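You operate a simulated robot arm through the tools that you are given. There is no shell and no other tool. Be economical: measure what you need, move in short steps, check, and stop when the job is done.

Carry out the task below with a simulated robot arm. There is one attempt and no reset: what you move stays moved.

JOB
Scrub the plate on the teal mat clean with the green sponge.
Fine: dip the sponge in the tub of suds first; it goes into the caddy pressed out; the plate stays on the mat; leave the plates on the hob alone.

The check looks at the end state, three seconds after you hand in, the way a careful person would. Anything else that was tipped, shoved, dropped, spilled or broken makes it a failure.

ROBOT AND FRAMES
A 7-joint arm with a two-finger parallel gripper, fixed in place. Base frame: the origin is at the foot of the arm, x ahead of it, y to its left, z up; the work surface is at about z = 903. Lengths are in mm, angles in rad, forces in N, time in s.
With the tool pointing down near the work surface it reaches from about 240 to 680 mm from the base axis. Its first joint turns from -1.152 to 1.152 rad. Payload 2.4 kg.
The TCP is the grasp point between the finger pads, 30 mm short of the fingertips. In the tool frame z runs along the fingers and y along their closing line. The gripper opens to 94 mm. The fingers are 28 mm wide and 10 mm thick; the gripper's body (50 by 96 mm) begins 55 mm behind the TCP.
Orientation is that of the tool frame in the base frame, as [roll, pitch, yaw] about the fixed x, y, z axes, in that order (R = Rz(yaw) Ry(pitch) Rx(roll)). With the fingers straight down and closing along the base's y, the tool's x points along the base's -x, its y along +y and its z along -z.

CONTROLS
- The arm moves only by the tool send_rows. Its argument "targets" is a list of rows, each a list of 3 entries, a list of its own where there are three numbers: the closure, from 0 (fully open) to 1 (shut), then the shift along the tool's x, y, z in m, then the turn, a rotation vector about the tool's x, y, z in rad. In form: [[jaw, [x, y, z], [rx, ry, rz]], ...]. A call has 1 to 10 rows; each row is the pose to reach, as a shift and turn from the pose commanded when the call began, along the tool's axes at that moment. A row lasts 0.2 s, in which the tool goes at most 50 mm and 0.15 rad; a call with a longer step from one row to the next is refused whole, and so is a gripper value outside its range. Where a pose cannot be reached the arm comes as near as it can. A force on the tool above 40 N (or 10 N above the force at the start of the call, whichever is more), or a blocked arm, ends the call early, and 0.2 s more pass. The fingers move at their own pace (about 153 mm/s each) and stop on an object; they squeeze with about 39 N. The grip force told is the motor's: it shows also when the fingers shut on nothing. Time passes only in rows, and 0.2 s behind the last, so rows that repeat a pose let the fingers close. It gives the time, the measured TCP pose, the force on the tool (base axes), the opening and the grip force at its end, in the units of the frame above (readings bear some noise), with the torque about the TCP (base axes, N m) and any sound that the robot's microphone picked up, and new pictures: "pictures" is both (left out), scene, wrist or none.
- Cameras (640 x 400 px; columns grow to the right, rows downward): "scene" is fixed at [16.3, 459.3, 1450.7]; the picture's right is [-0.91, -0.41, 0.00], its down [-0.21, 0.47, -0.85] and it looks along [0.35, -0.78, -0.52] (base axes); focal length 293 px, centre (320, 200). "wrist" rides on the gripper at [76, 14, -103] in the tool frame; the picture's right is [-0.18, 0.98, 0.00], its down [-0.75, -0.14, -0.64] and it looks along [-0.63, -0.12, 0.77] (tool axes); focal length 243 px, centre (320, 200). There is no depth. A picture from a camera that has moved, and an enlarged one, comes with that camera's place and axes in the base frame and with its lens.
- zoom(camera, box): a new picture of the part [left, top, right, bottom] of that camera's present view, enlarged. No time passes.
- finish_job(): hands the job in; it is judged then, once.

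Work in short steps. Places have to be worked out from the pictures, the camera data and where the tool is seen: move nearer, look again, correct. Check each grasp and each placing, and mend what went wrong. You have 120 turns and 200 pictures in all, those below and enlarged ones among them. Open the gripper and draw the arm clear of the work before you hand the job in, unless the task says otherwise; then end with one line.

The tools are called after "Call:" as name(argument=value, ...) on one line, values as JSON. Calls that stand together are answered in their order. send_rows: Moves the arm, as the interface text tells. Its arguments: {"type":"object","properties":{"targets":{"type":"array"},"pictures":{"type":"string","enum":["both","scene","wrist","none"]}},"required":["targets"]} The other tools are called the same way: zoom (camera, box) takes an enlarged picture of a part of a camera's view; finish_job () hands the job in.

At the start:

```text
time: 0.0
eef_pos: [371.6, -72.3, 1293.1]
ee_rot: [-3.14, 0.001, -3.142]
force: [-0.3, 0.1, 1.1]
ft_torque: [0.02, 0.0, -0.02]
gripper_width: 94.0
grasp_force: 0.1
```

scene: 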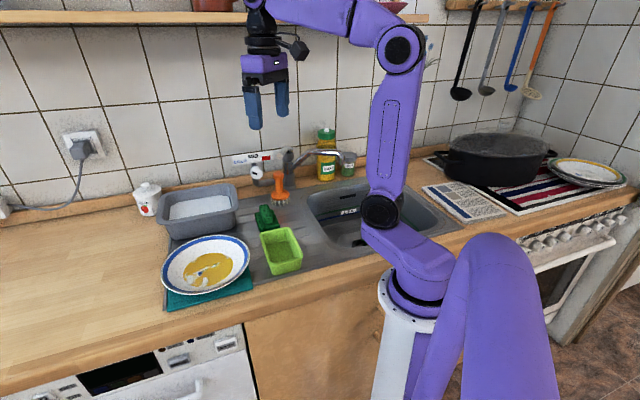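
wrist: 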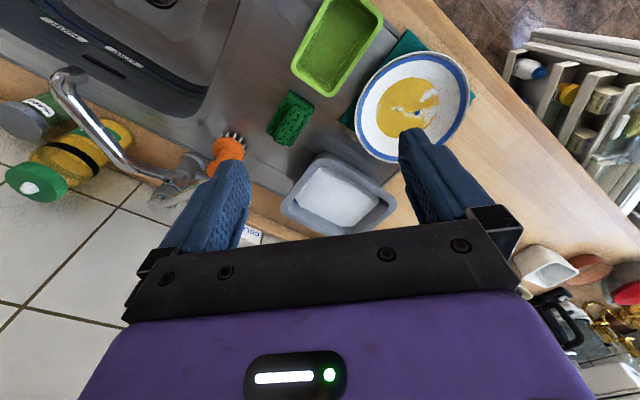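

I'll look closer at the work area first.

Call:
zoom(camera="scene", box=[130, 130, 330, 310])

Call:
zoom(camera="wrist", box=[200, 0, 500, 240])

Call:
zoom(camera="scene", box=[400, 100, 640, 260])

```text
2.22 times, centred on (230, 220) of scene
camera zoom: at [16.3, 459.3, 1450.7], right [-0.91, -0.41, 0.0], down [-0.21, 0.47, -0.85], along [0.35, -0.78, -0.52], focal length 650 px, centre (520, 156)
```

zoom: 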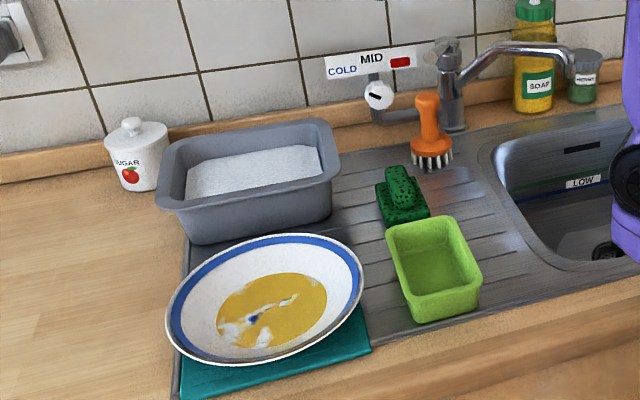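

```text
1.67 times, centred on (350, 120) of wrist
camera zoom: at [294.7, -57.6, 1395.2], right [0.18, 0.98, 0.0], down [0.75, -0.14, 0.64], along [0.63, -0.12, -0.77], focal length 404 px, centre (270, 333)
```

zoom: 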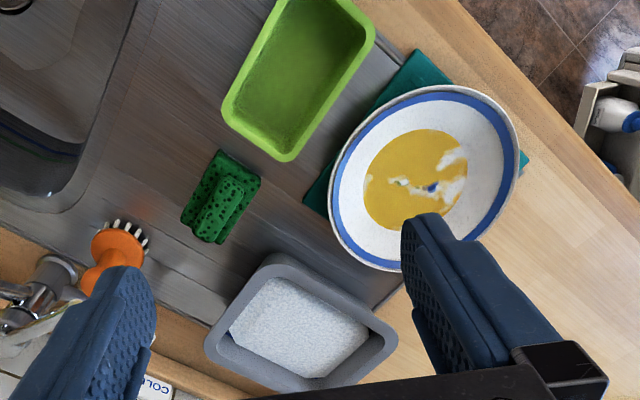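

```text
2.50 times, centred on (520, 180) of scene
camera zoom: at [16.3, 459.3, 1450.7], right [-0.91, -0.41, 0.0], down [-0.21, 0.47, -0.85], along [0.35, -0.78, -0.52], focal length 732 px, centre (-180, 250)
```

zoom: 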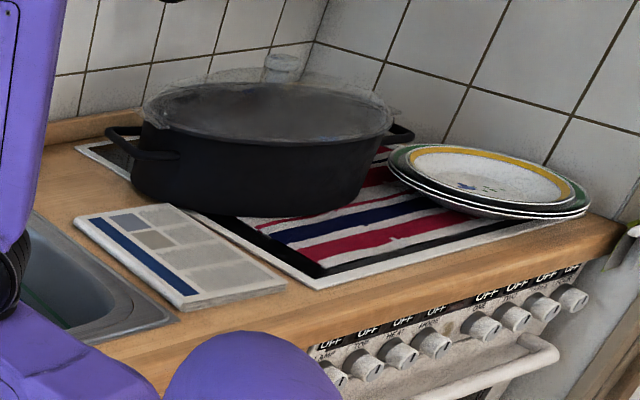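

The sponge has a ridge-shaped handle, at about (473,-147), turned some 40° from the base axes. I'll go above it with the gripper turned to close across the ridge.

Call:
send_rows(targets=[[0, [-0.02, -0.015, 0.04], [0, 0, 0.14]], [0, [-0.04, -0.03, 0.08], [0, 0, 0.28]], [0, [-0.06, -0.045, 0.115], [0, 0, 0.42]], [0, [-0.08, -0.06, 0.15], [0, 0, 0.56]], [0, [-0.1, -0.075, 0.18], [0, 0, 0.7]], [0, [-0.1, -0.075, 0.18], [0, 0, 0.7]]])

```text
time: 1.4
eef_pos: [472.0, -146.2, 1110.8]
ee_rot: [-3.141, 0.0, 2.439]
force: [-0.4, -0.5, 0.2]
ft_torque: [0.02, -0.02, -0.03]
gripper_width: 94.0
grasp_force: 0.0
camera wrist: at [422.7, -86.6, 1213.8], right [0.78, 0.63, 0.0], down [0.48, -0.59, 0.64], along [0.41, -0.5, -0.77], focal length 243 px, centre (320, 200)
```

scene: 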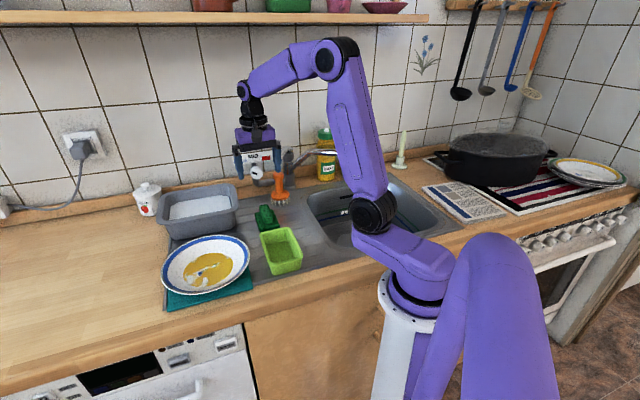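
wrist: 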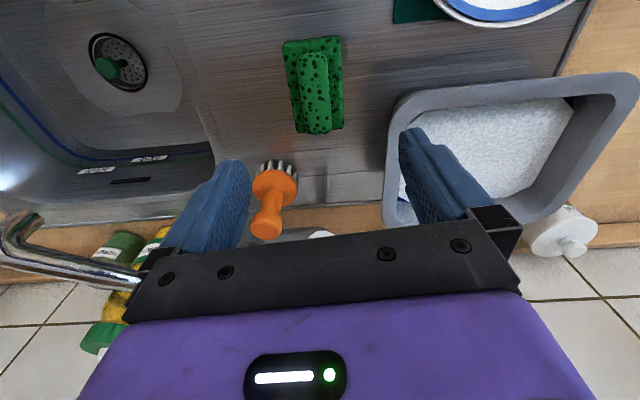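

Call:
zoom(camera="wrist", box=[240, 20, 400, 140])

Call:
zoom(camera="scene", box=[220, 170, 320, 240])

```text
3.33 times, centred on (320, 80) of wrist
camera zoom: at [422.7, -86.6, 1213.8], right [0.78, 0.63, 0.0], down [0.48, -0.59, 0.64], along [0.41, -0.5, -0.77], focal length 809 px, centre (320, 600)
```

zoom: 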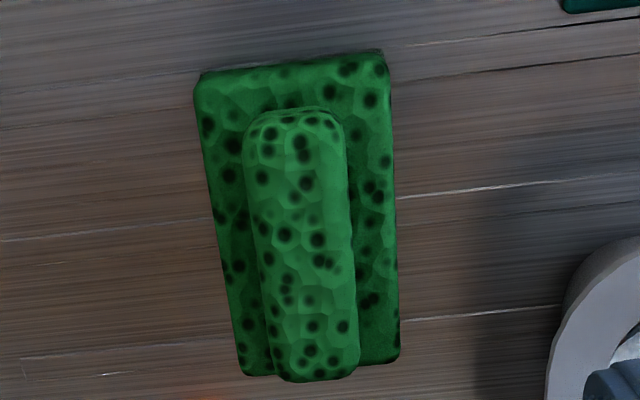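

```text
5.71 times, centred on (270, 205) of scene
camera zoom: at [16.4, 459.3, 1450.7], right [-0.91, -0.41, 0.0], down [-0.21, 0.47, -0.85], along [0.35, -0.78, -0.52], focal length 1673 px, centre (606, 171)
```

zoom: 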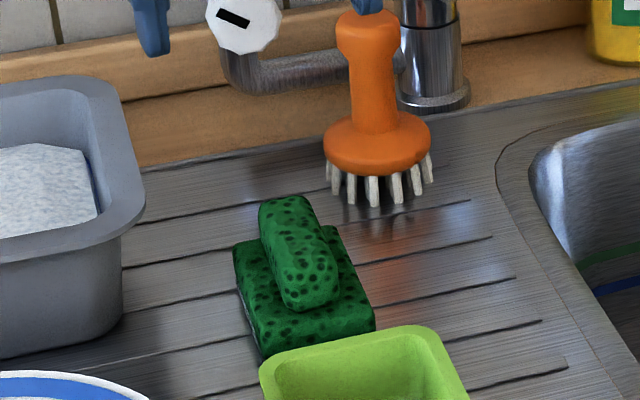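

Sponge centre works out to (471.5,-152.5), base about 94×57 mm, the ridge 31 mm wide with its top at z≈949. I'll part-close to clear the tub rim, and descend to z≈1000, aligned.

Call:
send_rows(targets=[[0.35, [-0.0037, -0.0051, 0.03], [0, 0, 0.09]], [0.35, [-0.0037, -0.0051, 0.07], [0, 0, 0.09]], [0.35, [-0.0037, -0.0051, 0.11], [0, 0, 0.09]], [0.35, [-0.0037, -0.0051, 0.11], [0, 0, 0.09]]])

```text
time: 2.4
eef_pos: [470.3, -153.1, 1000.4]
ee_rot: [3.141, 0.001, 2.353]
force: [0.1, 0.8, -0.5]
ft_torque: [0.01, 0.0, -0.03]
gripper_width: 61.2
grasp_force: 0.1
camera wrist: at [426.5, -88.9, 1103.6], right [0.83, 0.56, 0.0], down [0.43, -0.63, 0.64], along [0.36, -0.53, -0.77], focal length 243 px, centre (320, 200)
```

scene: 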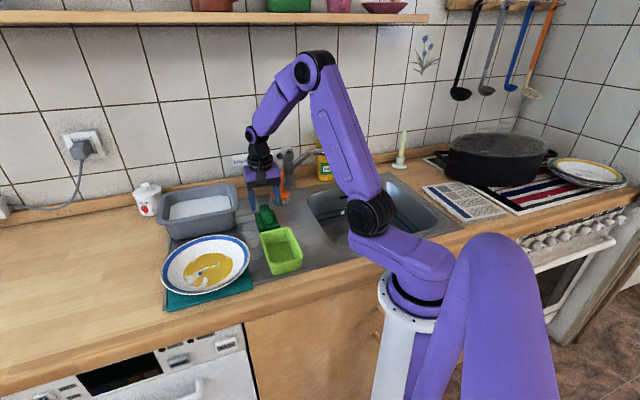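
wrist: 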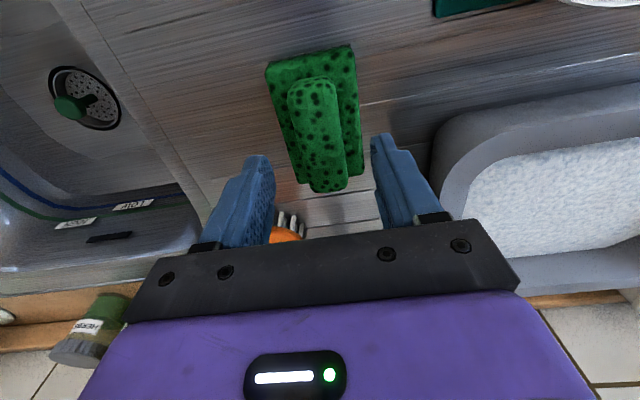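

The gripper is centred on the ridge (470,-153). I'll descend 37 mm and close.

Call:
send_rows(targets=[[0.35, [0, 0, 0.02], [0, 0, 0]], [0.35, [0, 0, 0.037], [0, 0, 0]], [0.35, [0, 0, 0.037], [0, 0, 0]], [0.7, [0, 0, 0.037], [0, 0, 0]], [1, [0, 0, 0.037], [0, 0, 0]], [1, [0, 0, 0.037], [0, 0, 0]]])

```text
time: 3.8
eef_pos: [471.2, -152.1, 966.0]
ee_rot: [3.141, 0.0, 2.354]
force: [0.3, 0.4, -0.1]
ft_torque: [0.0, -0.02, 0.01]
gripper_width: 32.8
grasp_force: 38.8
camera wrist: at [426.7, -88.5, 1067.8], right [0.83, 0.56, 0.0], down [0.43, -0.63, 0.64], along [0.36, -0.53, -0.77], focal length 243 px, centre (320, 200)
```

scene: 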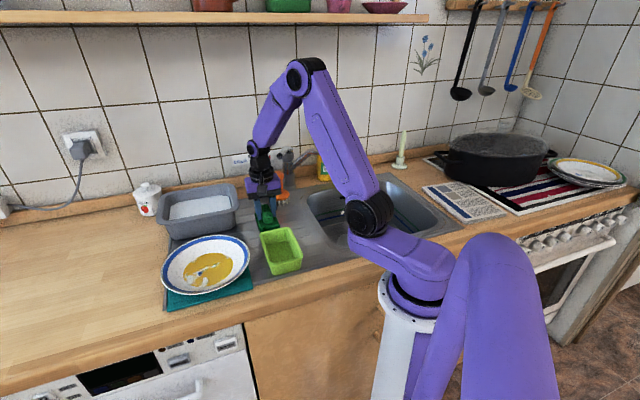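
wrist: 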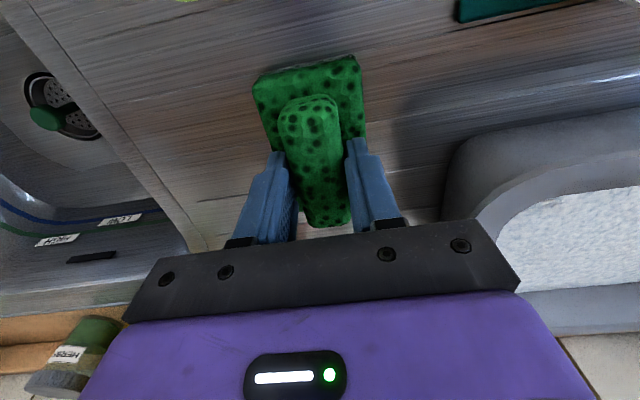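

Gripped at 33 mm but shallow. I'll reopen slightly, go 6 mm deeper and regrip.

Call:
send_rows(targets=[[0.5, [0, 0, 0], [0, 0, 0]], [0.5, [0, 0, 0.003], [0, 0, 0]], [0.5, [0, 0, 0.006], [0, 0, 0]], [1, [0, 0, 0.006], [0, 0, 0]], [1, [0, 0, 0.006], [0, 0, 0]], [1, [0, 0, 0.006], [0, 0, 0]]], pictures="none")

```text
time: 4.8
eef_pos: [472.8, -154.4, 963.4]
ee_rot: [3.139, 0.009, 2.354]
force: [-2.0, 0.2, 7.1]
ft_torque: [0.16, 0.25, 0.0]
gripper_width: 33.3
grasp_force: 38.7
stopped in row 5: the force on the tool passed its limit at 42 N (the readings are from after the stop); the commanded pose is now the measured one
```

The tips touched the sponge's shoulder, so this is full depth; the sponge's bottom is about 60 mm below the TCP. I'll lift straight up 130 mm.

Call:
send_rows(targets=[[1, [0, 0, -0.02], [0, 0, 0]], [1, [0, 0, -0.06], [0, 0, 0]], [1, [0, 0, -0.1], [0, 0, 0]], [1, [0, 0, -0.14], [0, 0, 0]], [1, [0, 0, -0.14], [0, 0, 0]]])

```text
time: 6.0
eef_pos: [471.6, -152.0, 1103.5]
ee_rot: [3.139, 0.008, 2.352]
force: [0.2, 0.2, -0.5]
ft_torque: [0.03, 0.02, -0.01]
gripper_width: 33.5
grasp_force: 39.0
camera wrist: at [427.0, -87.8, 1204.4], right [0.83, 0.56, 0.01], down [0.42, -0.63, 0.65], along [0.37, -0.53, -0.76], focal length 243 px, centre (320, 200)
```

scene: 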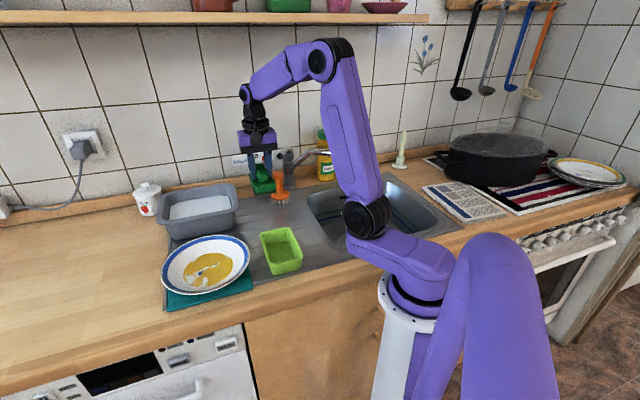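
wrist: 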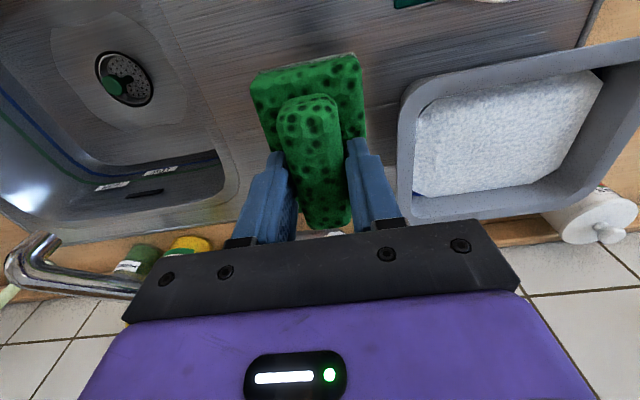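

The sponge is held. Tub rim at z≈985, with corners around (525,-94), (671,19), (783,-89), (637,-202), so its centre is ≈(654,-91). I'll move above it at this height.

Call:
send_rows(targets=[[1, [-0.016, 0.033, 0], [0, 0, 0.02]], [1, [-0.032, 0.067, 0], [0, 0, 0.04]], [1, [-0.048, 0.1, 0], [0, 0, 0.06]], [1, [-0.064, 0.134, 0], [0, 0, 0.06]], [1, [-0.0813, 0.167, 0], [0, 0, 0.06]], [1, [-0.0813, 0.167, 0], [0, 0, 0.06]]])

```text
time: 7.4
eef_pos: [646.6, -93.8, 1103.7]
ee_rot: [3.137, 0.007, 2.292]
force: [-0.3, -0.1, -1.2]
ft_torque: [-0.03, 0.02, 0.03]
gripper_width: 33.5
grasp_force: 38.7
camera wrist: at [605.9, -26.3, 1204.6], right [0.86, 0.51, 0.0], down [0.39, -0.66, 0.65], along [0.33, -0.55, -0.76], focal length 243 px, centre (320, 200)
```

scene: 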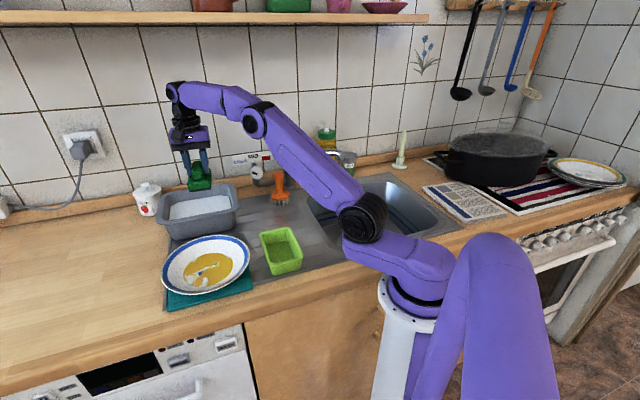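
wrist: 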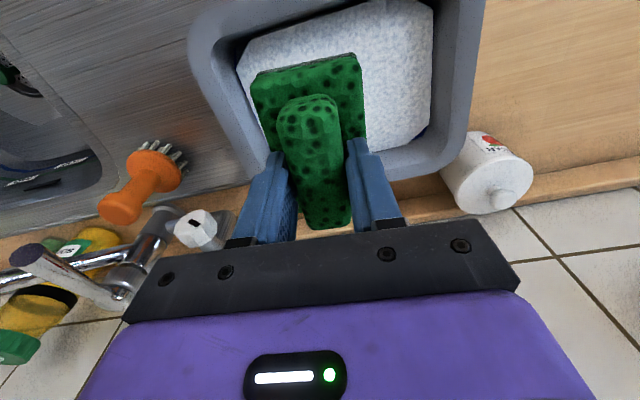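

Call:
zoom(camera="wrist", box=[170, 0, 490, 200])

Call:
zoom(camera="scene", box=[130, 120, 270, 250])

```text
2.00 times, centred on (330, 100) of wrist
camera zoom: at [605.9, -26.3, 1204.6], right [0.86, 0.51, 0.0], down [0.39, -0.66, 0.65], along [0.33, -0.55, -0.76], focal length 485 px, centre (300, 400)
```

zoom: 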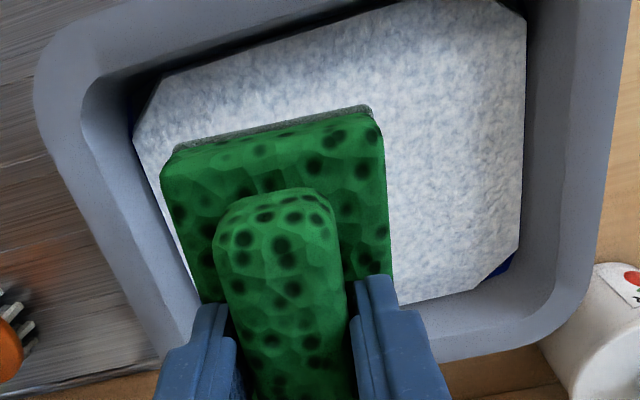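

```text
3.08 times, centred on (200, 185) of scene
camera zoom: at [16.4, 459.3, 1450.7], right [-0.91, -0.41, 0.0], down [-0.21, 0.47, -0.85], along [0.35, -0.78, -0.52], focal length 901 px, centre (689, 246)
```

zoom: 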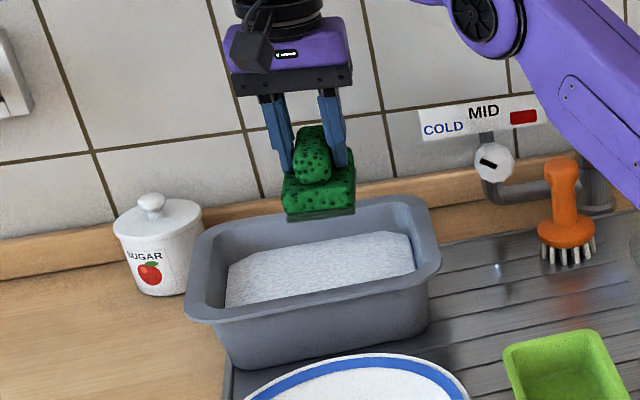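

The sponge sits over the tub with its axes aligned and short-axis centred, 25 mm toward the near end. I'll lower it to just above the suds and check clearance.

Call:
send_rows(targets=[[1, [0, 0, 0.03], [0, 0, 0]], [1, [0, 0, 0.06], [0, 0, 0]], [1, [0, 0, 0.08], [0, 0, 0]], [1, [0, 0, 0.08], [0, 0, 0]]])

```text
time: 8.4
eef_pos: [647.8, -94.7, 1023.8]
ee_rot: [3.136, 0.008, 2.292]
force: [-0.3, -0.1, 0.0]
ft_torque: [-0.03, -0.01, -0.03]
gripper_width: 33.4
grasp_force: 39.1
camera wrist: at [607.4, -27.2, 1125.2], right [0.86, 0.51, 0.01], down [0.39, -0.66, 0.65], along [0.33, -0.55, -0.76], focal length 243 px, centre (320, 200)
```

scene: 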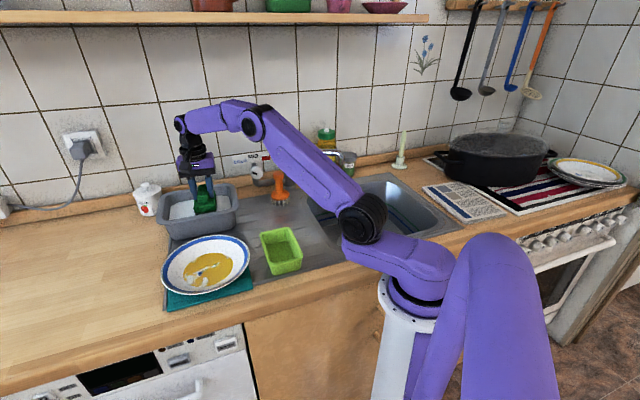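
wrist: 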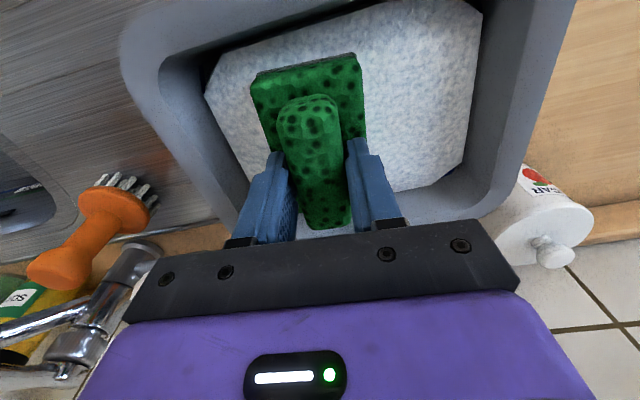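

Clear on all sides. I'll dip slowly to TCP 983, bottom about 20 mm under the suds, and hold.

Call:
send_rows(targets=[[1, [0, 0, 0.01], [0, 0, 0]], [1, [0, 0, 0.02], [0, 0, 0]], [1, [0, 0, 0.03], [0, 0, 0]], [1, [0, 0, 0.04], [0, 0, 0]], [1, [0, 0, 0.04], [0, 0, 0]], [1, [0, 0, 0.04], [0, 0, 0]]])

```text
time: 9.8
eef_pos: [650.1, -94.3, 983.8]
ee_rot: [3.138, 0.008, 2.292]
force: [0.0, 0.4, -0.8]
ft_torque: [-0.01, 0.0, -0.01]
gripper_width: 33.9
grasp_force: 38.9
camera wrist: at [608.2, -26.9, 1085.2], right [0.86, 0.51, 0.01], down [0.39, -0.66, 0.65], along [0.33, -0.55, -0.76], focal length 243 px, centre (320, 200)
```

scene: 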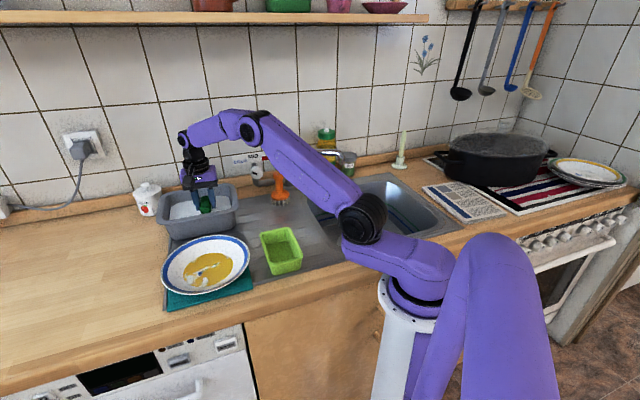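
wrist: 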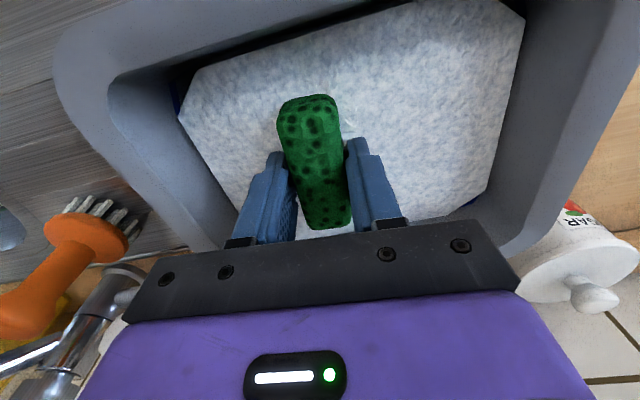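

The sponge base is submerged in the suds. I'll raise it slowly over the tub and let it drip.

Call:
send_rows(targets=[[1, [0, 0, -0.015], [0, 0, 0]], [1, [0, 0, -0.035], [0, 0, 0]], [1, [0, 0, -0.055], [0, 0, 0]], [1, [0, 0, -0.085], [0, 0, 0]], [1, [0, 0, -0.1], [0, 0, 0]], [1, [0, 0, -0.1], [0, 0, 0]], [1, [0, 0, -0.1], [0, 0, 0]], [1, [0, 0, -0.1], [0, 0, 0]]])

Call:
zoom(camera="scene", box=[130, 120, 270, 250])

```text
time: 11.6
eef_pos: [648.2, -93.8, 1082.8]
ee_rot: [3.138, 0.007, 2.291]
force: [0.3, -0.4, -0.4]
ft_torque: [0.01, 0.02, 0.0]
gripper_width: 33.9
grasp_force: 39.2
camera wrist: at [607.0, -26.9, 1185.3], right [0.86, 0.51, 0.01], down [0.39, -0.66, 0.65], along [0.33, -0.55, -0.76], focal length 243 px, centre (320, 200)
```

scene: 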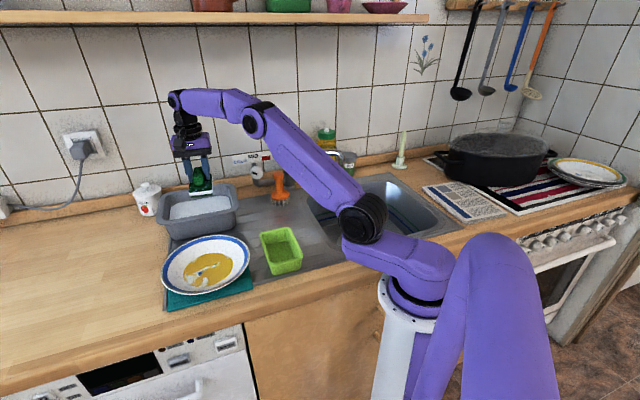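
wrist: 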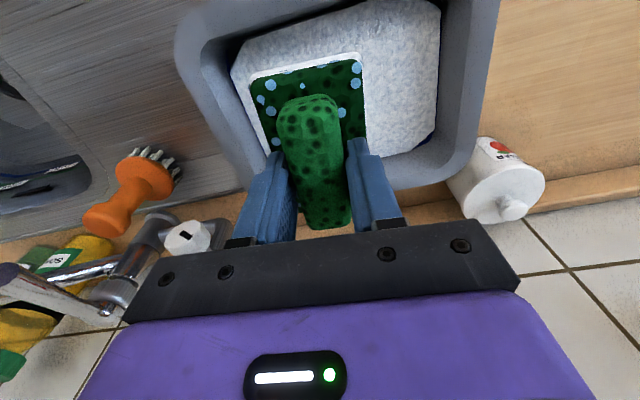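

```text
3.08 times, centred on (200, 185) of scene
camera zoom: at [16.4, 459.3, 1450.7], right [-0.91, -0.41, 0.0], down [-0.21, 0.47, -0.85], along [0.35, -0.78, -0.52], focal length 901 px, centre (689, 246)
```

zoom: 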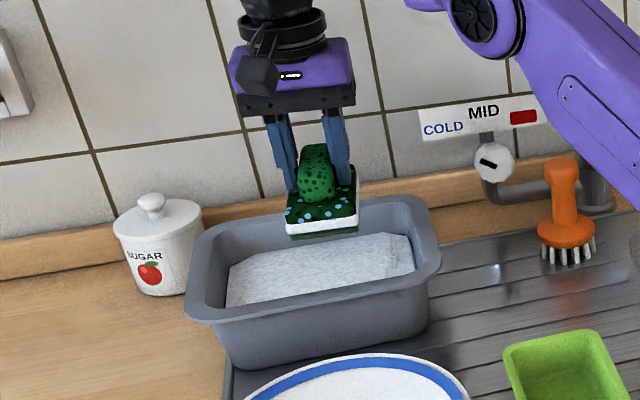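

The sponge is soaked and foamy. Next is the plate, roughly at (490,85); I'll carry the sponge there at a raised height and look.

Call:
send_rows(targets=[[1, [0.03, 0, -0.02], [0, 0, 0]], [1, [0.07, 0, -0.04], [0, 0, 0]], [1, [0.11, 0, -0.06], [0, 0, 0]], [1, [0.15, 0, -0.07], [0, 0, 0]], [1, [0.19, 0, -0.07], [0, 0, 0]], [1, [0.22, 0, -0.07], [0, 0, 0]], [1, [0.24, 0, -0.07], [0, 0, 0]], [1, [0.24, 0, -0.07], [0, 0, 0]]])

Call:
zoom(camera="scene", box=[130, 180, 290, 320])

Call:
zoom(camera="wrist", box=[200, 0, 500, 200])

```text
time: 13.4
eef_pos: [488.3, 87.9, 1152.0]
ee_rot: [3.136, 0.009, 2.291]
force: [-0.6, -0.2, -1.2]
ft_torque: [-0.04, 0.05, 0.02]
gripper_width: 33.9
grasp_force: 39.0
camera wrist: at [447.9, 154.4, 1253.2], right [0.86, 0.51, 0.01], down [0.39, -0.66, 0.65], along [0.33, -0.55, -0.76], focal length 243 px, centre (320, 200)
```

scene: 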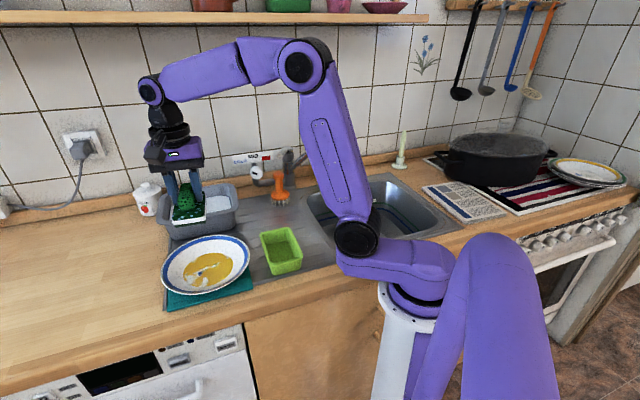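
wrist: 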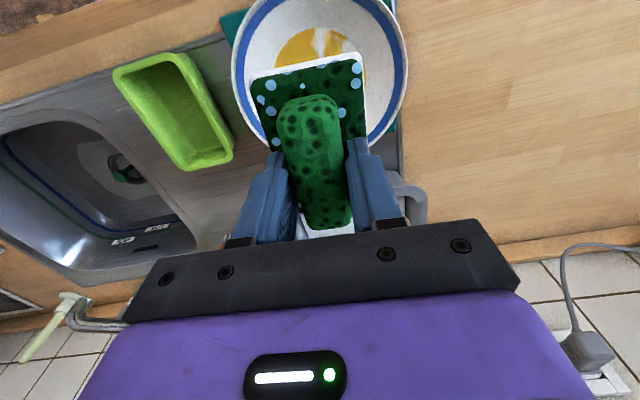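

```text
2.86 times, centred on (210, 250) of scene
camera zoom: at [16.3, 459.3, 1450.7], right [-0.91, -0.41, 0.0], down [-0.21, 0.47, -0.85], along [0.35, -0.78, -0.52], focal length 836 px, centre (634, 57)
```

zoom: 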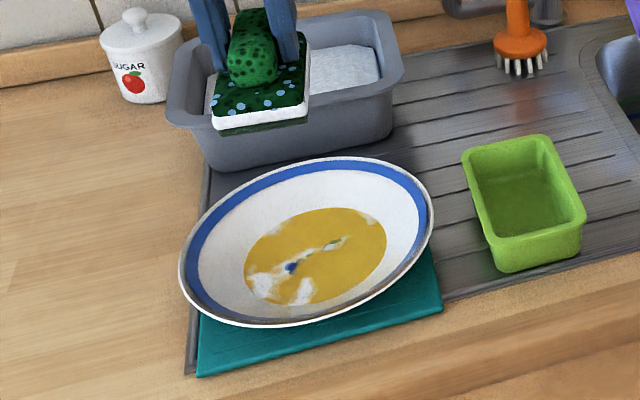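

```text
2.00 times, centred on (350, 100) of wrist
camera zoom: at [447.9, 154.4, 1253.2], right [0.86, 0.51, 0.01], down [0.39, -0.66, 0.65], along [0.33, -0.55, -0.76], focal length 485 px, centre (260, 400)
```

zoom: 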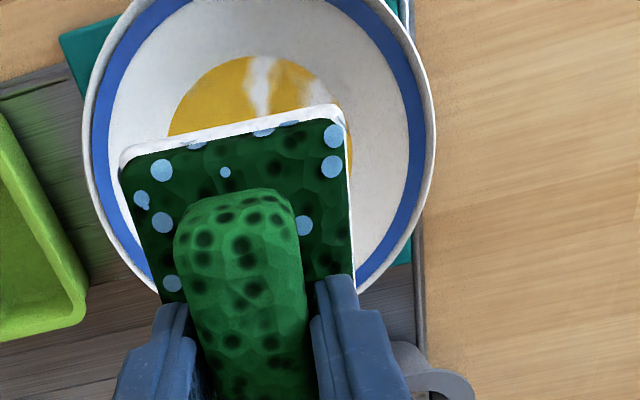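

Plate centre ≈(491,84) with a rim diameter of about 205 mm; the stain covers the flat floor, about 125 mm wide. I'll centre over the stain and descend to TCP≈1000.

Call:
send_rows(targets=[[1, [-0.006, 0, 0.04], [0, 0, 0]], [1, [-0.006, 0, 0.08], [0, 0, 0]], [1, [-0.006, 0, 0.12], [0, 0, 0]], [1, [-0.006, 0, 0.145], [0, 0, 0]], [1, [-0.006, 0, 0.152], [0, 0, 0]], [1, [-0.006, 0, 0.152], [0, 0, 0]]])

Call:
zoom(camera="scene", box=[130, 180, 290, 320])

```text
time: 14.8
eef_pos: [493.4, 81.3, 1000.1]
ee_rot: [3.137, 0.01, 2.292]
force: [0.6, -0.7, -1.6]
ft_torque: [-0.02, 0.0, 0.01]
gripper_width: 33.4
grasp_force: 38.9
camera wrist: at [453.3, 148.3, 1101.2], right [0.86, 0.51, 0.01], down [0.39, -0.66, 0.65], along [0.33, -0.55, -0.76], focal length 243 px, centre (320, 200)
```

scene: 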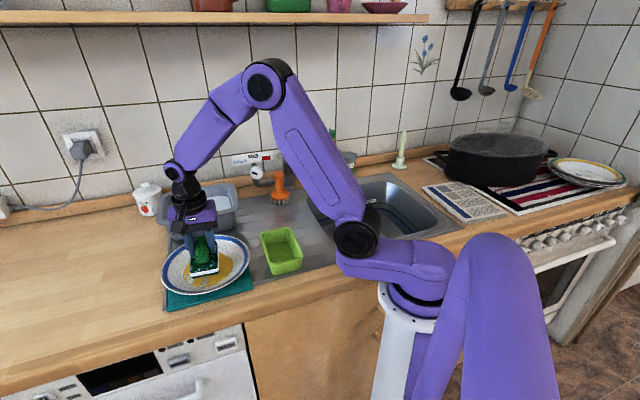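
wrist: 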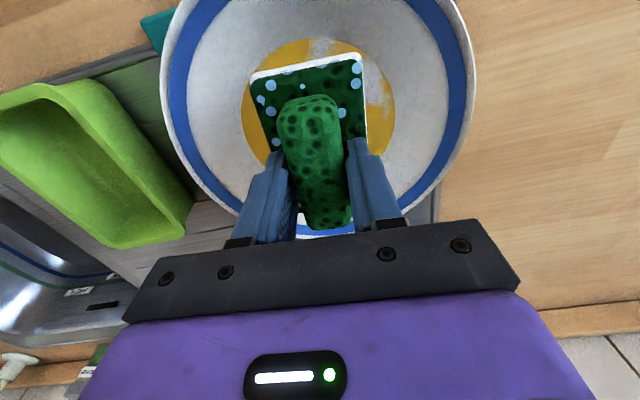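

```text
2.86 times, centred on (210, 250) of scene
camera zoom: at [16.4, 459.3, 1450.7], right [-0.91, -0.41, 0.0], down [-0.21, 0.47, -0.85], along [0.35, -0.78, -0.52], focal length 836 px, centre (634, 57)
```

zoom: 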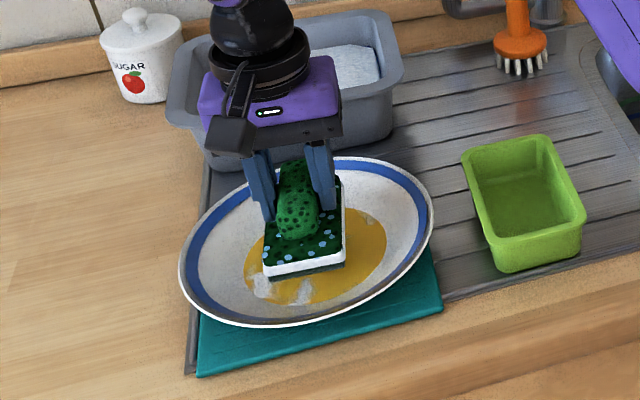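

Centred on the floor ring. I'll descend to 985, then check the force.

Call:
send_rows(targets=[[1, [0, 0, 0.006], [0, 0, 0]], [1, [0, 0, 0.012], [0, 0, 0]], [1, [0, 0, 0.016], [0, 0, 0]], [1, [0, 0, 0.018], [0, 0, 0]], [1, [0, 0, 0.018], [0, 0, 0]]], pictures="wrist")

```text
time: 16.0
eef_pos: [495.4, 81.2, 981.7]
ee_rot: [3.138, 0.009, 2.292]
force: [0.5, -0.2, -1.1]
ft_torque: [0.03, 0.0, 0.01]
gripper_width: 33.8
grasp_force: 39.0
camera wrist: at [453.6, 148.6, 1083.2], right [0.86, 0.51, 0.01], down [0.39, -0.66, 0.65], along [0.33, -0.55, -0.76], focal length 243 px, centre (320, 200)
```

wrist: 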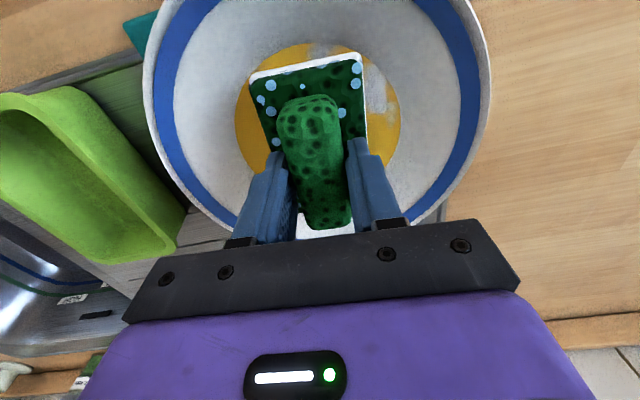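

Still free. I'll continue in 2 mm steps.

Call:
send_rows(targets=[[1, [0, 0, 0.002], [0, 0, 0]], [1, [0, 0, 0.004], [0, 0, 0]], [1, [0, 0, 0.005], [0, 0, 0]], [1, [0, 0, 0.005], [0, 0, 0]]], pictures="none")

```text
time: 17.0
eef_pos: [494.4, 83.5, 976.7]
ee_rot: [3.138, 0.008, 2.294]
force: [-0.7, -0.1, -0.3]
ft_torque: [0.0, -0.02, 0.02]
gripper_width: 33.9
grasp_force: 39.1
```

Call:
send_rows(targets=[[1, [0, 0, 0.002], [0, 0, 0]], [1, [0, 0, 0.004], [0, 0, 0]], [1, [0, 0, 0.005], [0, 0, 0]], [1, [0, 0, 0.005], [0, 0, 0]]], pictures="wrist")

```text
time: 17.7
eef_pos: [494.7, 82.0, 976.2]
ee_rot: [3.133, 0.008, 2.292]
force: [-3.8, -1.8, 12.0]
ft_torque: [0.11, 0.55, 0.05]
gripper_width: 33.8
grasp_force: 38.8
stopped in row 3: the force on the tool passed its limit at 44 N (the readings are from after the stop); the commanded pose is now the measured one
camera wrist: at [453.7, 148.8, 1077.2], right [0.86, 0.51, 0.01], down [0.38, -0.66, 0.65], along [0.34, -0.55, -0.76], focal length 243 px, centre (320, 200)
```

wrist: 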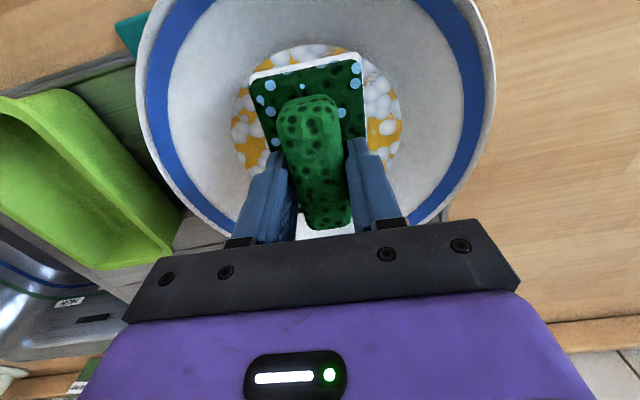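

Contact at TCP≈976 with about 12 N, and suds now show on the plate. I'll start gentle small strokes at this height.

Call:
send_rows(targets=[[1, [0.008, 0, 0], [0, 0, 0]], [1, [0, 0.01, 0], [0, 0, 0]], [1, [-0.008, 0, 0], [0, 0, 0]], [1, [0, -0.01, 0], [0, 0, 0]], [1, [0.008, 0, 0], [0, 0, 0]], [1, [0, 0.01, 0], [0, 0, 0]], [1, [-0.008, 0, 0], [0, 0, 0]], [1, [0, -0.01, 0], [0, 0, 0]], [1, [0, 0, 0], [0, 0, 0]]])

```text
time: 19.7
eef_pos: [495.0, 80.4, 974.7]
ee_rot: [3.136, 0.01, 2.293]
force: [-6.6, -9.7, 32.7]
ft_torque: [-0.29, 0.41, 0.1]
gripper_width: 33.8
grasp_force: 38.9
camera wrist: at [453.8, 147.7, 1076.8], right [0.86, 0.51, 0.01], down [0.38, -0.66, 0.65], along [0.34, -0.55, -0.76], focal length 243 px, centre (320, 200)
```

scene: 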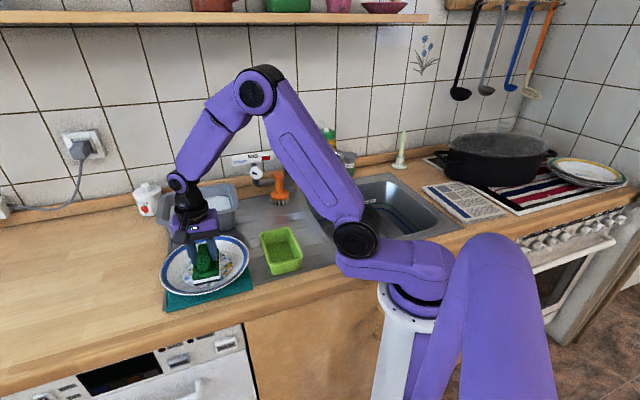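
wrist: 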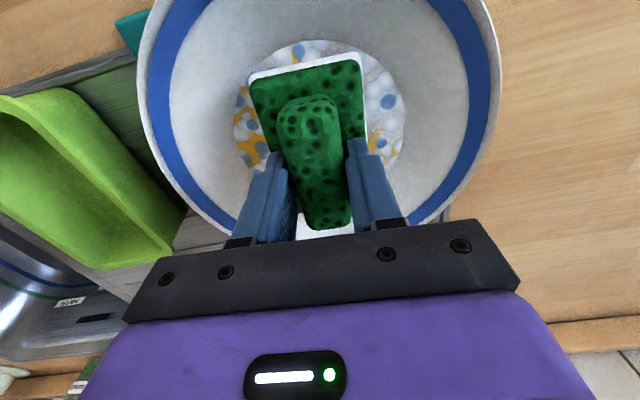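

It is working: the stain is fading. Pressure is a little high, so I'll ease by 0.7 mm and continue with wider strokes.

Call:
send_rows(targets=[[1, [0.0, 0.008, -0.0007], [0, 0, 0]], [1, [0.008, 0.014, -0.0007], [0, 0, 0]], [1, [-0.008, 0.014, -0.0007], [0, 0, 0]], [1, [-0.008, 0, -0.0007], [0, 0, 0]], [1, [-0.008, -0.014, -0.0007], [0, 0, 0]], [1, [0.008, -0.014, -0.0007], [0, 0, 0]], [1, [0.01, 0.0, -0.0007], [0, 0, 0]], [1, [-0.01, 0, -0.0007], [0, 0, 0]], [1, [0, 0, -0.0007], [0, 0, 0]]], pictures="wrist")

```text
time: 21.7
eef_pos: [496.1, 80.9, 975.4]
ee_rot: [3.134, 0.01, 2.29]
force: [1.4, -2.4, 6.2]
ft_torque: [-0.02, 0.16, 0.03]
gripper_width: 33.5
grasp_force: 38.5
camera wrist: at [455.3, 147.9, 1077.2], right [0.86, 0.51, 0.01], down [0.38, -0.66, 0.65], along [0.34, -0.55, -0.76], focal length 243 px, centre (320, 200)
```

wrist: 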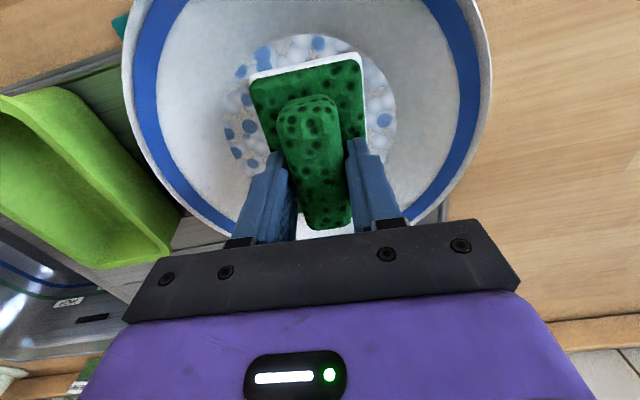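

Nearly clean already; the plate shifted a few mm. I'll do one more gentle pass with a little rotation, centred on the floor, then lift to inspect.

Call:
send_rows(targets=[[1, [0.0, -0.007, 0], [0, 0, 0.14]], [1, [0.006, -0.007, 0], [0, 0, 0.28]], [1, [-0.006, -0.007, 0], [0, 0, 0.28]], [1, [0, -0.002, 0], [0, 0, 0.14]], [1, [0, -0.012, 0], [0, 0, 0]], [1, [0, -0.005, 0], [0, 0, -0.14]], [1, [0.006, -0.007, 0], [0, 0, -0.28]], [1, [-0.006, -0.007, 0], [0, 0, -0.28]], [1, [0, -0.007, 0], [0, 0, -0.14]], [1, [0, -0.007, 0], [0, 0, 0]]], pictures="wrist")

Call:
send_rows(targets=[[1, [0, 0, -0.02], [0, 0, 0]], [1, [0, 0, -0.06], [0, 0, 0]], [1, [0, 0, -0.1], [0, 0, 0]], [1, [-0.04, 0, -0.13], [0, 0, 0]], [1, [-0.08, 0, -0.15], [0, 0, 0]], [1, [-0.12, 0, -0.15], [0, 0, 0]], [1, [-0.12, 0, -0.15], [0, 0, 0]]])

Call:
zoom(camera="scene", box=[130, 180, 290, 320])

```text
time: 23.9
eef_pos: [490.7, 76.6, 975.9]
ee_rot: [3.135, 0.012, 2.292]
force: [1.4, -1.8, 10.1]
ft_torque: [-0.2, 0.22, 0.19]
gripper_width: 33.6
grasp_force: 39.1
camera wrist: at [448.9, 143.9, 1077.1], right [0.86, 0.51, 0.01], down [0.38, -0.66, 0.65], along [0.34, -0.55, -0.76], focal length 243 px, centre (320, 200)
```

wrist: 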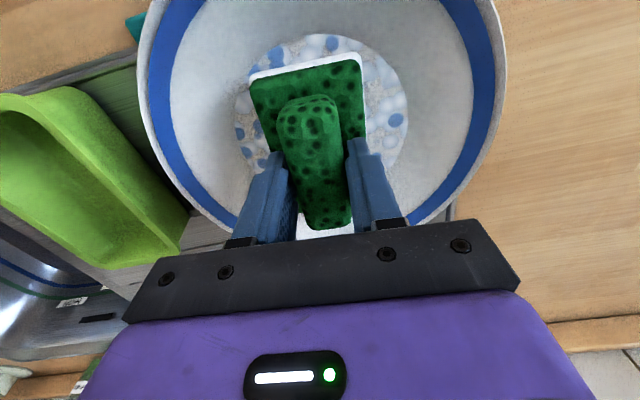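

```text
time: 25.5
eef_pos: [567.7, -13.1, 1127.3]
ee_rot: [3.134, 0.009, 2.292]
force: [0.1, 0.2, -1.2]
ft_torque: [0.01, 0.01, 0.0]
gripper_width: 33.7
grasp_force: 39.4
camera wrist: at [527.0, 54.0, 1229.2], right [0.86, 0.51, 0.01], down [0.38, -0.66, 0.65], along [0.34, -0.55, -0.76], focal length 243 px, centre (320, 200)
```

scene: 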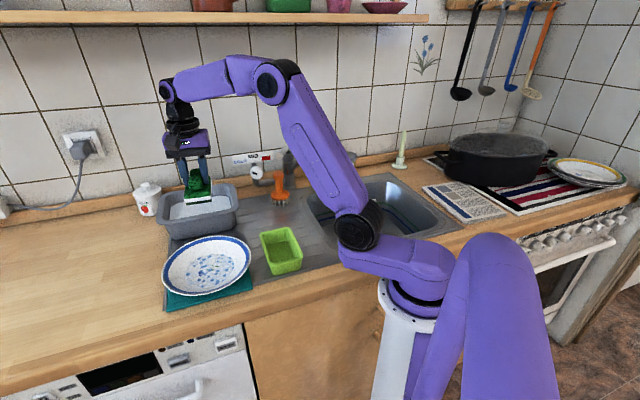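
wrist: 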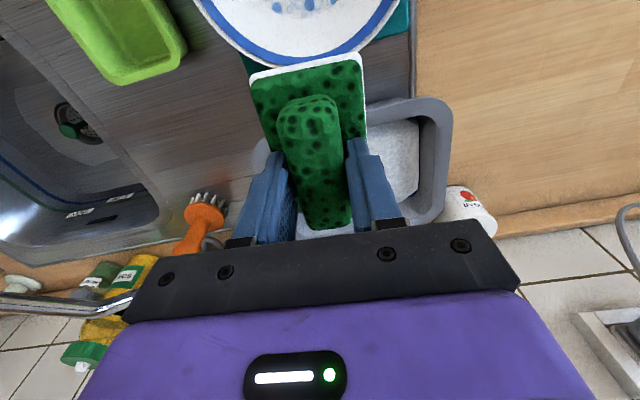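

```text
2.86 times, centred on (210, 250) of scene
camera zoom: at [16.4, 459.2, 1450.7], right [-0.91, -0.41, 0.0], down [-0.21, 0.47, -0.85], along [0.35, -0.78, -0.52], focal length 836 px, centre (634, 57)
```

zoom: 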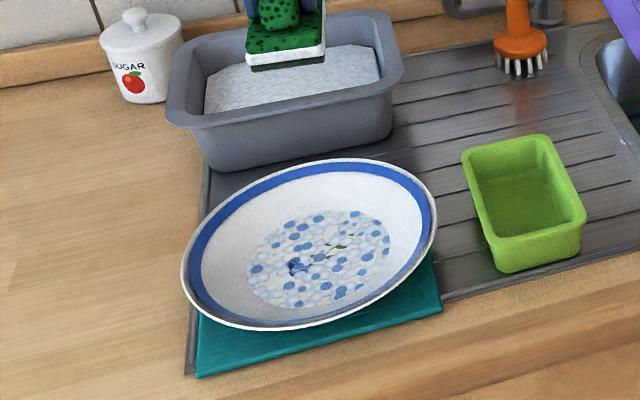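

Call:
zoom(camera="scene", box=[180, 225, 244, 265])

Call:
zoom(camera="scene", box=[170, 150, 234, 210])

```text
10.00 times, centred on (212, 245) of scene
camera zoom: at [16.4, 459.2, 1450.7], right [-0.91, -0.41, 0.0], down [-0.21, 0.47, -0.85], along [0.35, -0.78, -0.52], focal length 2927 px, centre (1400, -250)
```

zoom: 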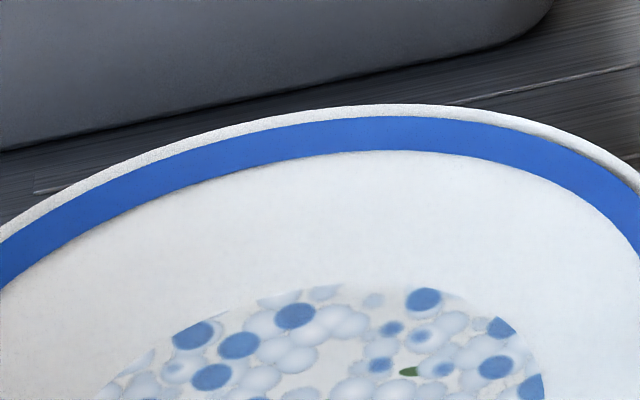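

```text
6.67 times, centred on (202, 180) of scene
camera zoom: at [16.4, 459.2, 1450.7], right [-0.91, -0.41, 0.0], down [-0.21, 0.47, -0.85], along [0.35, -0.78, -0.52], focal length 1952 px, centre (1107, 333)
```

zoom: 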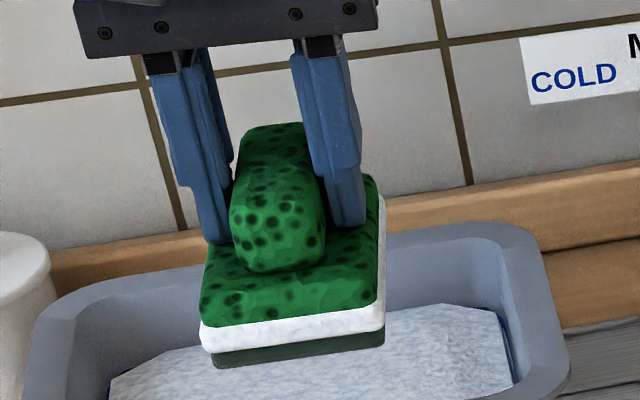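

Call:
zoom(camera="scene", box=[180, 245, 244, 290])

```text
8.89 times, centred on (212, 268) of scene
camera zoom: at [16.4, 459.2, 1450.7], right [-0.91, -0.41, 0.0], down [-0.21, 0.47, -0.85], along [0.35, -0.78, -0.52], focal length 2602 px, centre (1280, -400)
```

zoom: 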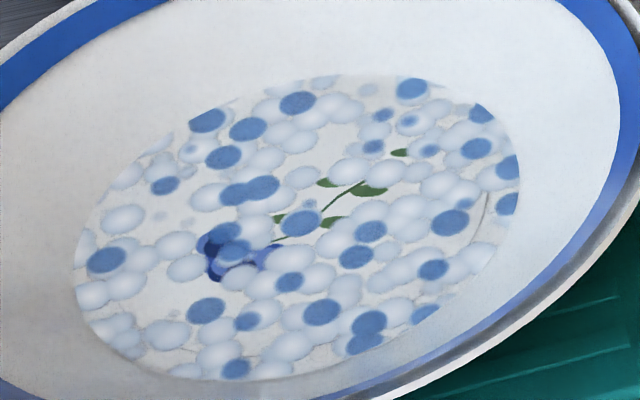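

The yolk is entirely gone, and only suds lie over the plate's flower pattern. Now to press the sponge out, on the draining board by its original spot; first I'll move above that.

Call:
send_rows(targets=[[1, [-0.01, -0.035, 0], [0, 0, 0]], [1, [-0.02, -0.075, 0], [0, 0, 0]], [1, [-0.03, -0.115, 0], [0, 0, 0]], [1, [-0.041, -0.15, 0], [0, 0, 0]], [1, [-0.041, -0.166, 0.03], [0, 0, 0]], [1, [-0.041, -0.166, 0.07], [0, 0, 0]], [1, [-0.041, -0.166, 0.11], [0, 0, 0]], [1, [-0.041, -0.166, 0.14], [0, 0, 0]], [1, [-0.041, -0.166, 0.14], [0, 0, 0]]])

Call:
zoom(camera="scene", box=[210, 150, 320, 250])

```text
time: 27.5
eef_pos: [471.0, -153.3, 986.4]
ee_rot: [3.135, 0.01, 2.291]
force: [0.3, -0.3, -0.1]
ft_torque: [-0.06, 0.02, 0.0]
gripper_width: 33.6
grasp_force: 39.1
camera wrist: at [430.0, -86.6, 1087.6], right [0.86, 0.51, 0.01], down [0.38, -0.66, 0.65], along [0.34, -0.55, -0.76], focal length 243 px, centre (320, 200)
```

scene: 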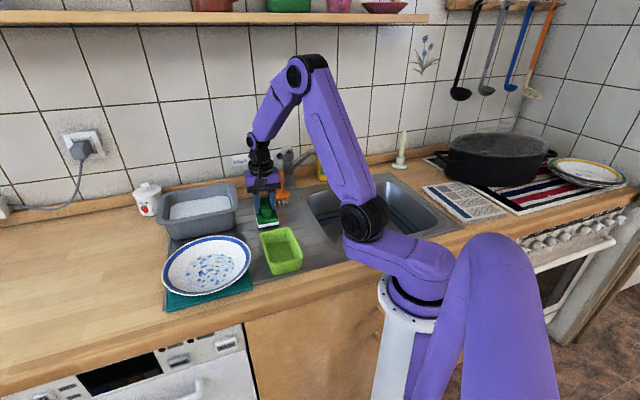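
wrist: 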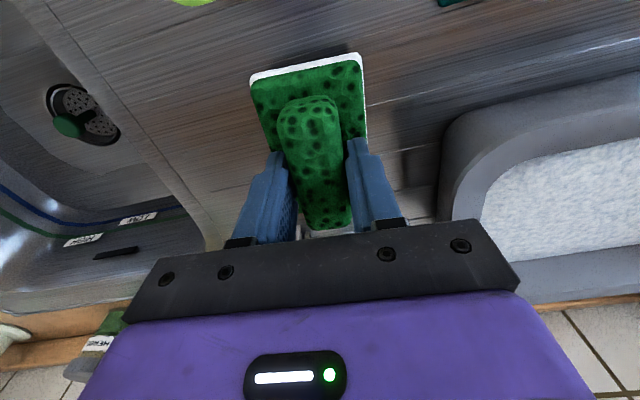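

```text
4.00 times, centred on (265, 200) of scene
camera zoom: at [16.4, 459.3, 1450.7], right [-0.91, -0.41, 0.0], down [-0.21, 0.47, -0.85], along [0.35, -0.78, -0.52], focal length 1171 px, centre (540, 200)
```

zoom: 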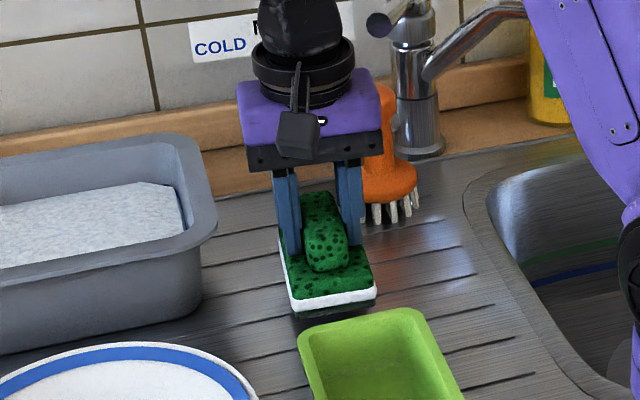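

The drainer spot is free below. I'll press down until the force stop of about 40 N.

Call:
send_rows(targets=[[1, [0, 0, 0.01], [0, 0, 0]], [1, [0, 0, 0.018], [0, 0, 0]], [1, [0, 0, 0.021], [0, 0, 0]], [1, [0, 0, 0.023], [0, 0, 0]], [1, [0, 0, 0.0245], [0, 0, 0]], [1, [0, 0, 0.026], [0, 0, 0]], [1, [0, 0, 0.0275], [0, 0, 0]], [1, [0, 0, 0.029], [0, 0, 0]]], pictures="wrist")

```text
time: 29.0
eef_pos: [472.9, -153.5, 962.4]
ee_rot: [3.131, 0.015, 2.292]
force: [-2.4, 0.8, 8.3]
ft_torque: [0.21, 0.51, 0.02]
gripper_width: 33.6
grasp_force: 38.9
stopped in row 7: the force on the tool passed its limit at 45 N (the readings are from after the stop); the commanded pose is now the measured one
camera wrist: at [430.9, -86.2, 1064.0], right [0.86, 0.51, 0.01], down [0.38, -0.66, 0.65], along [0.34, -0.55, -0.76], focal length 243 px, centre (320, 200)
```

wrist: 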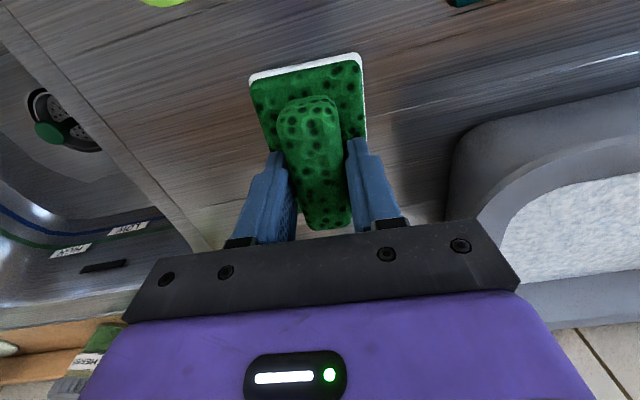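

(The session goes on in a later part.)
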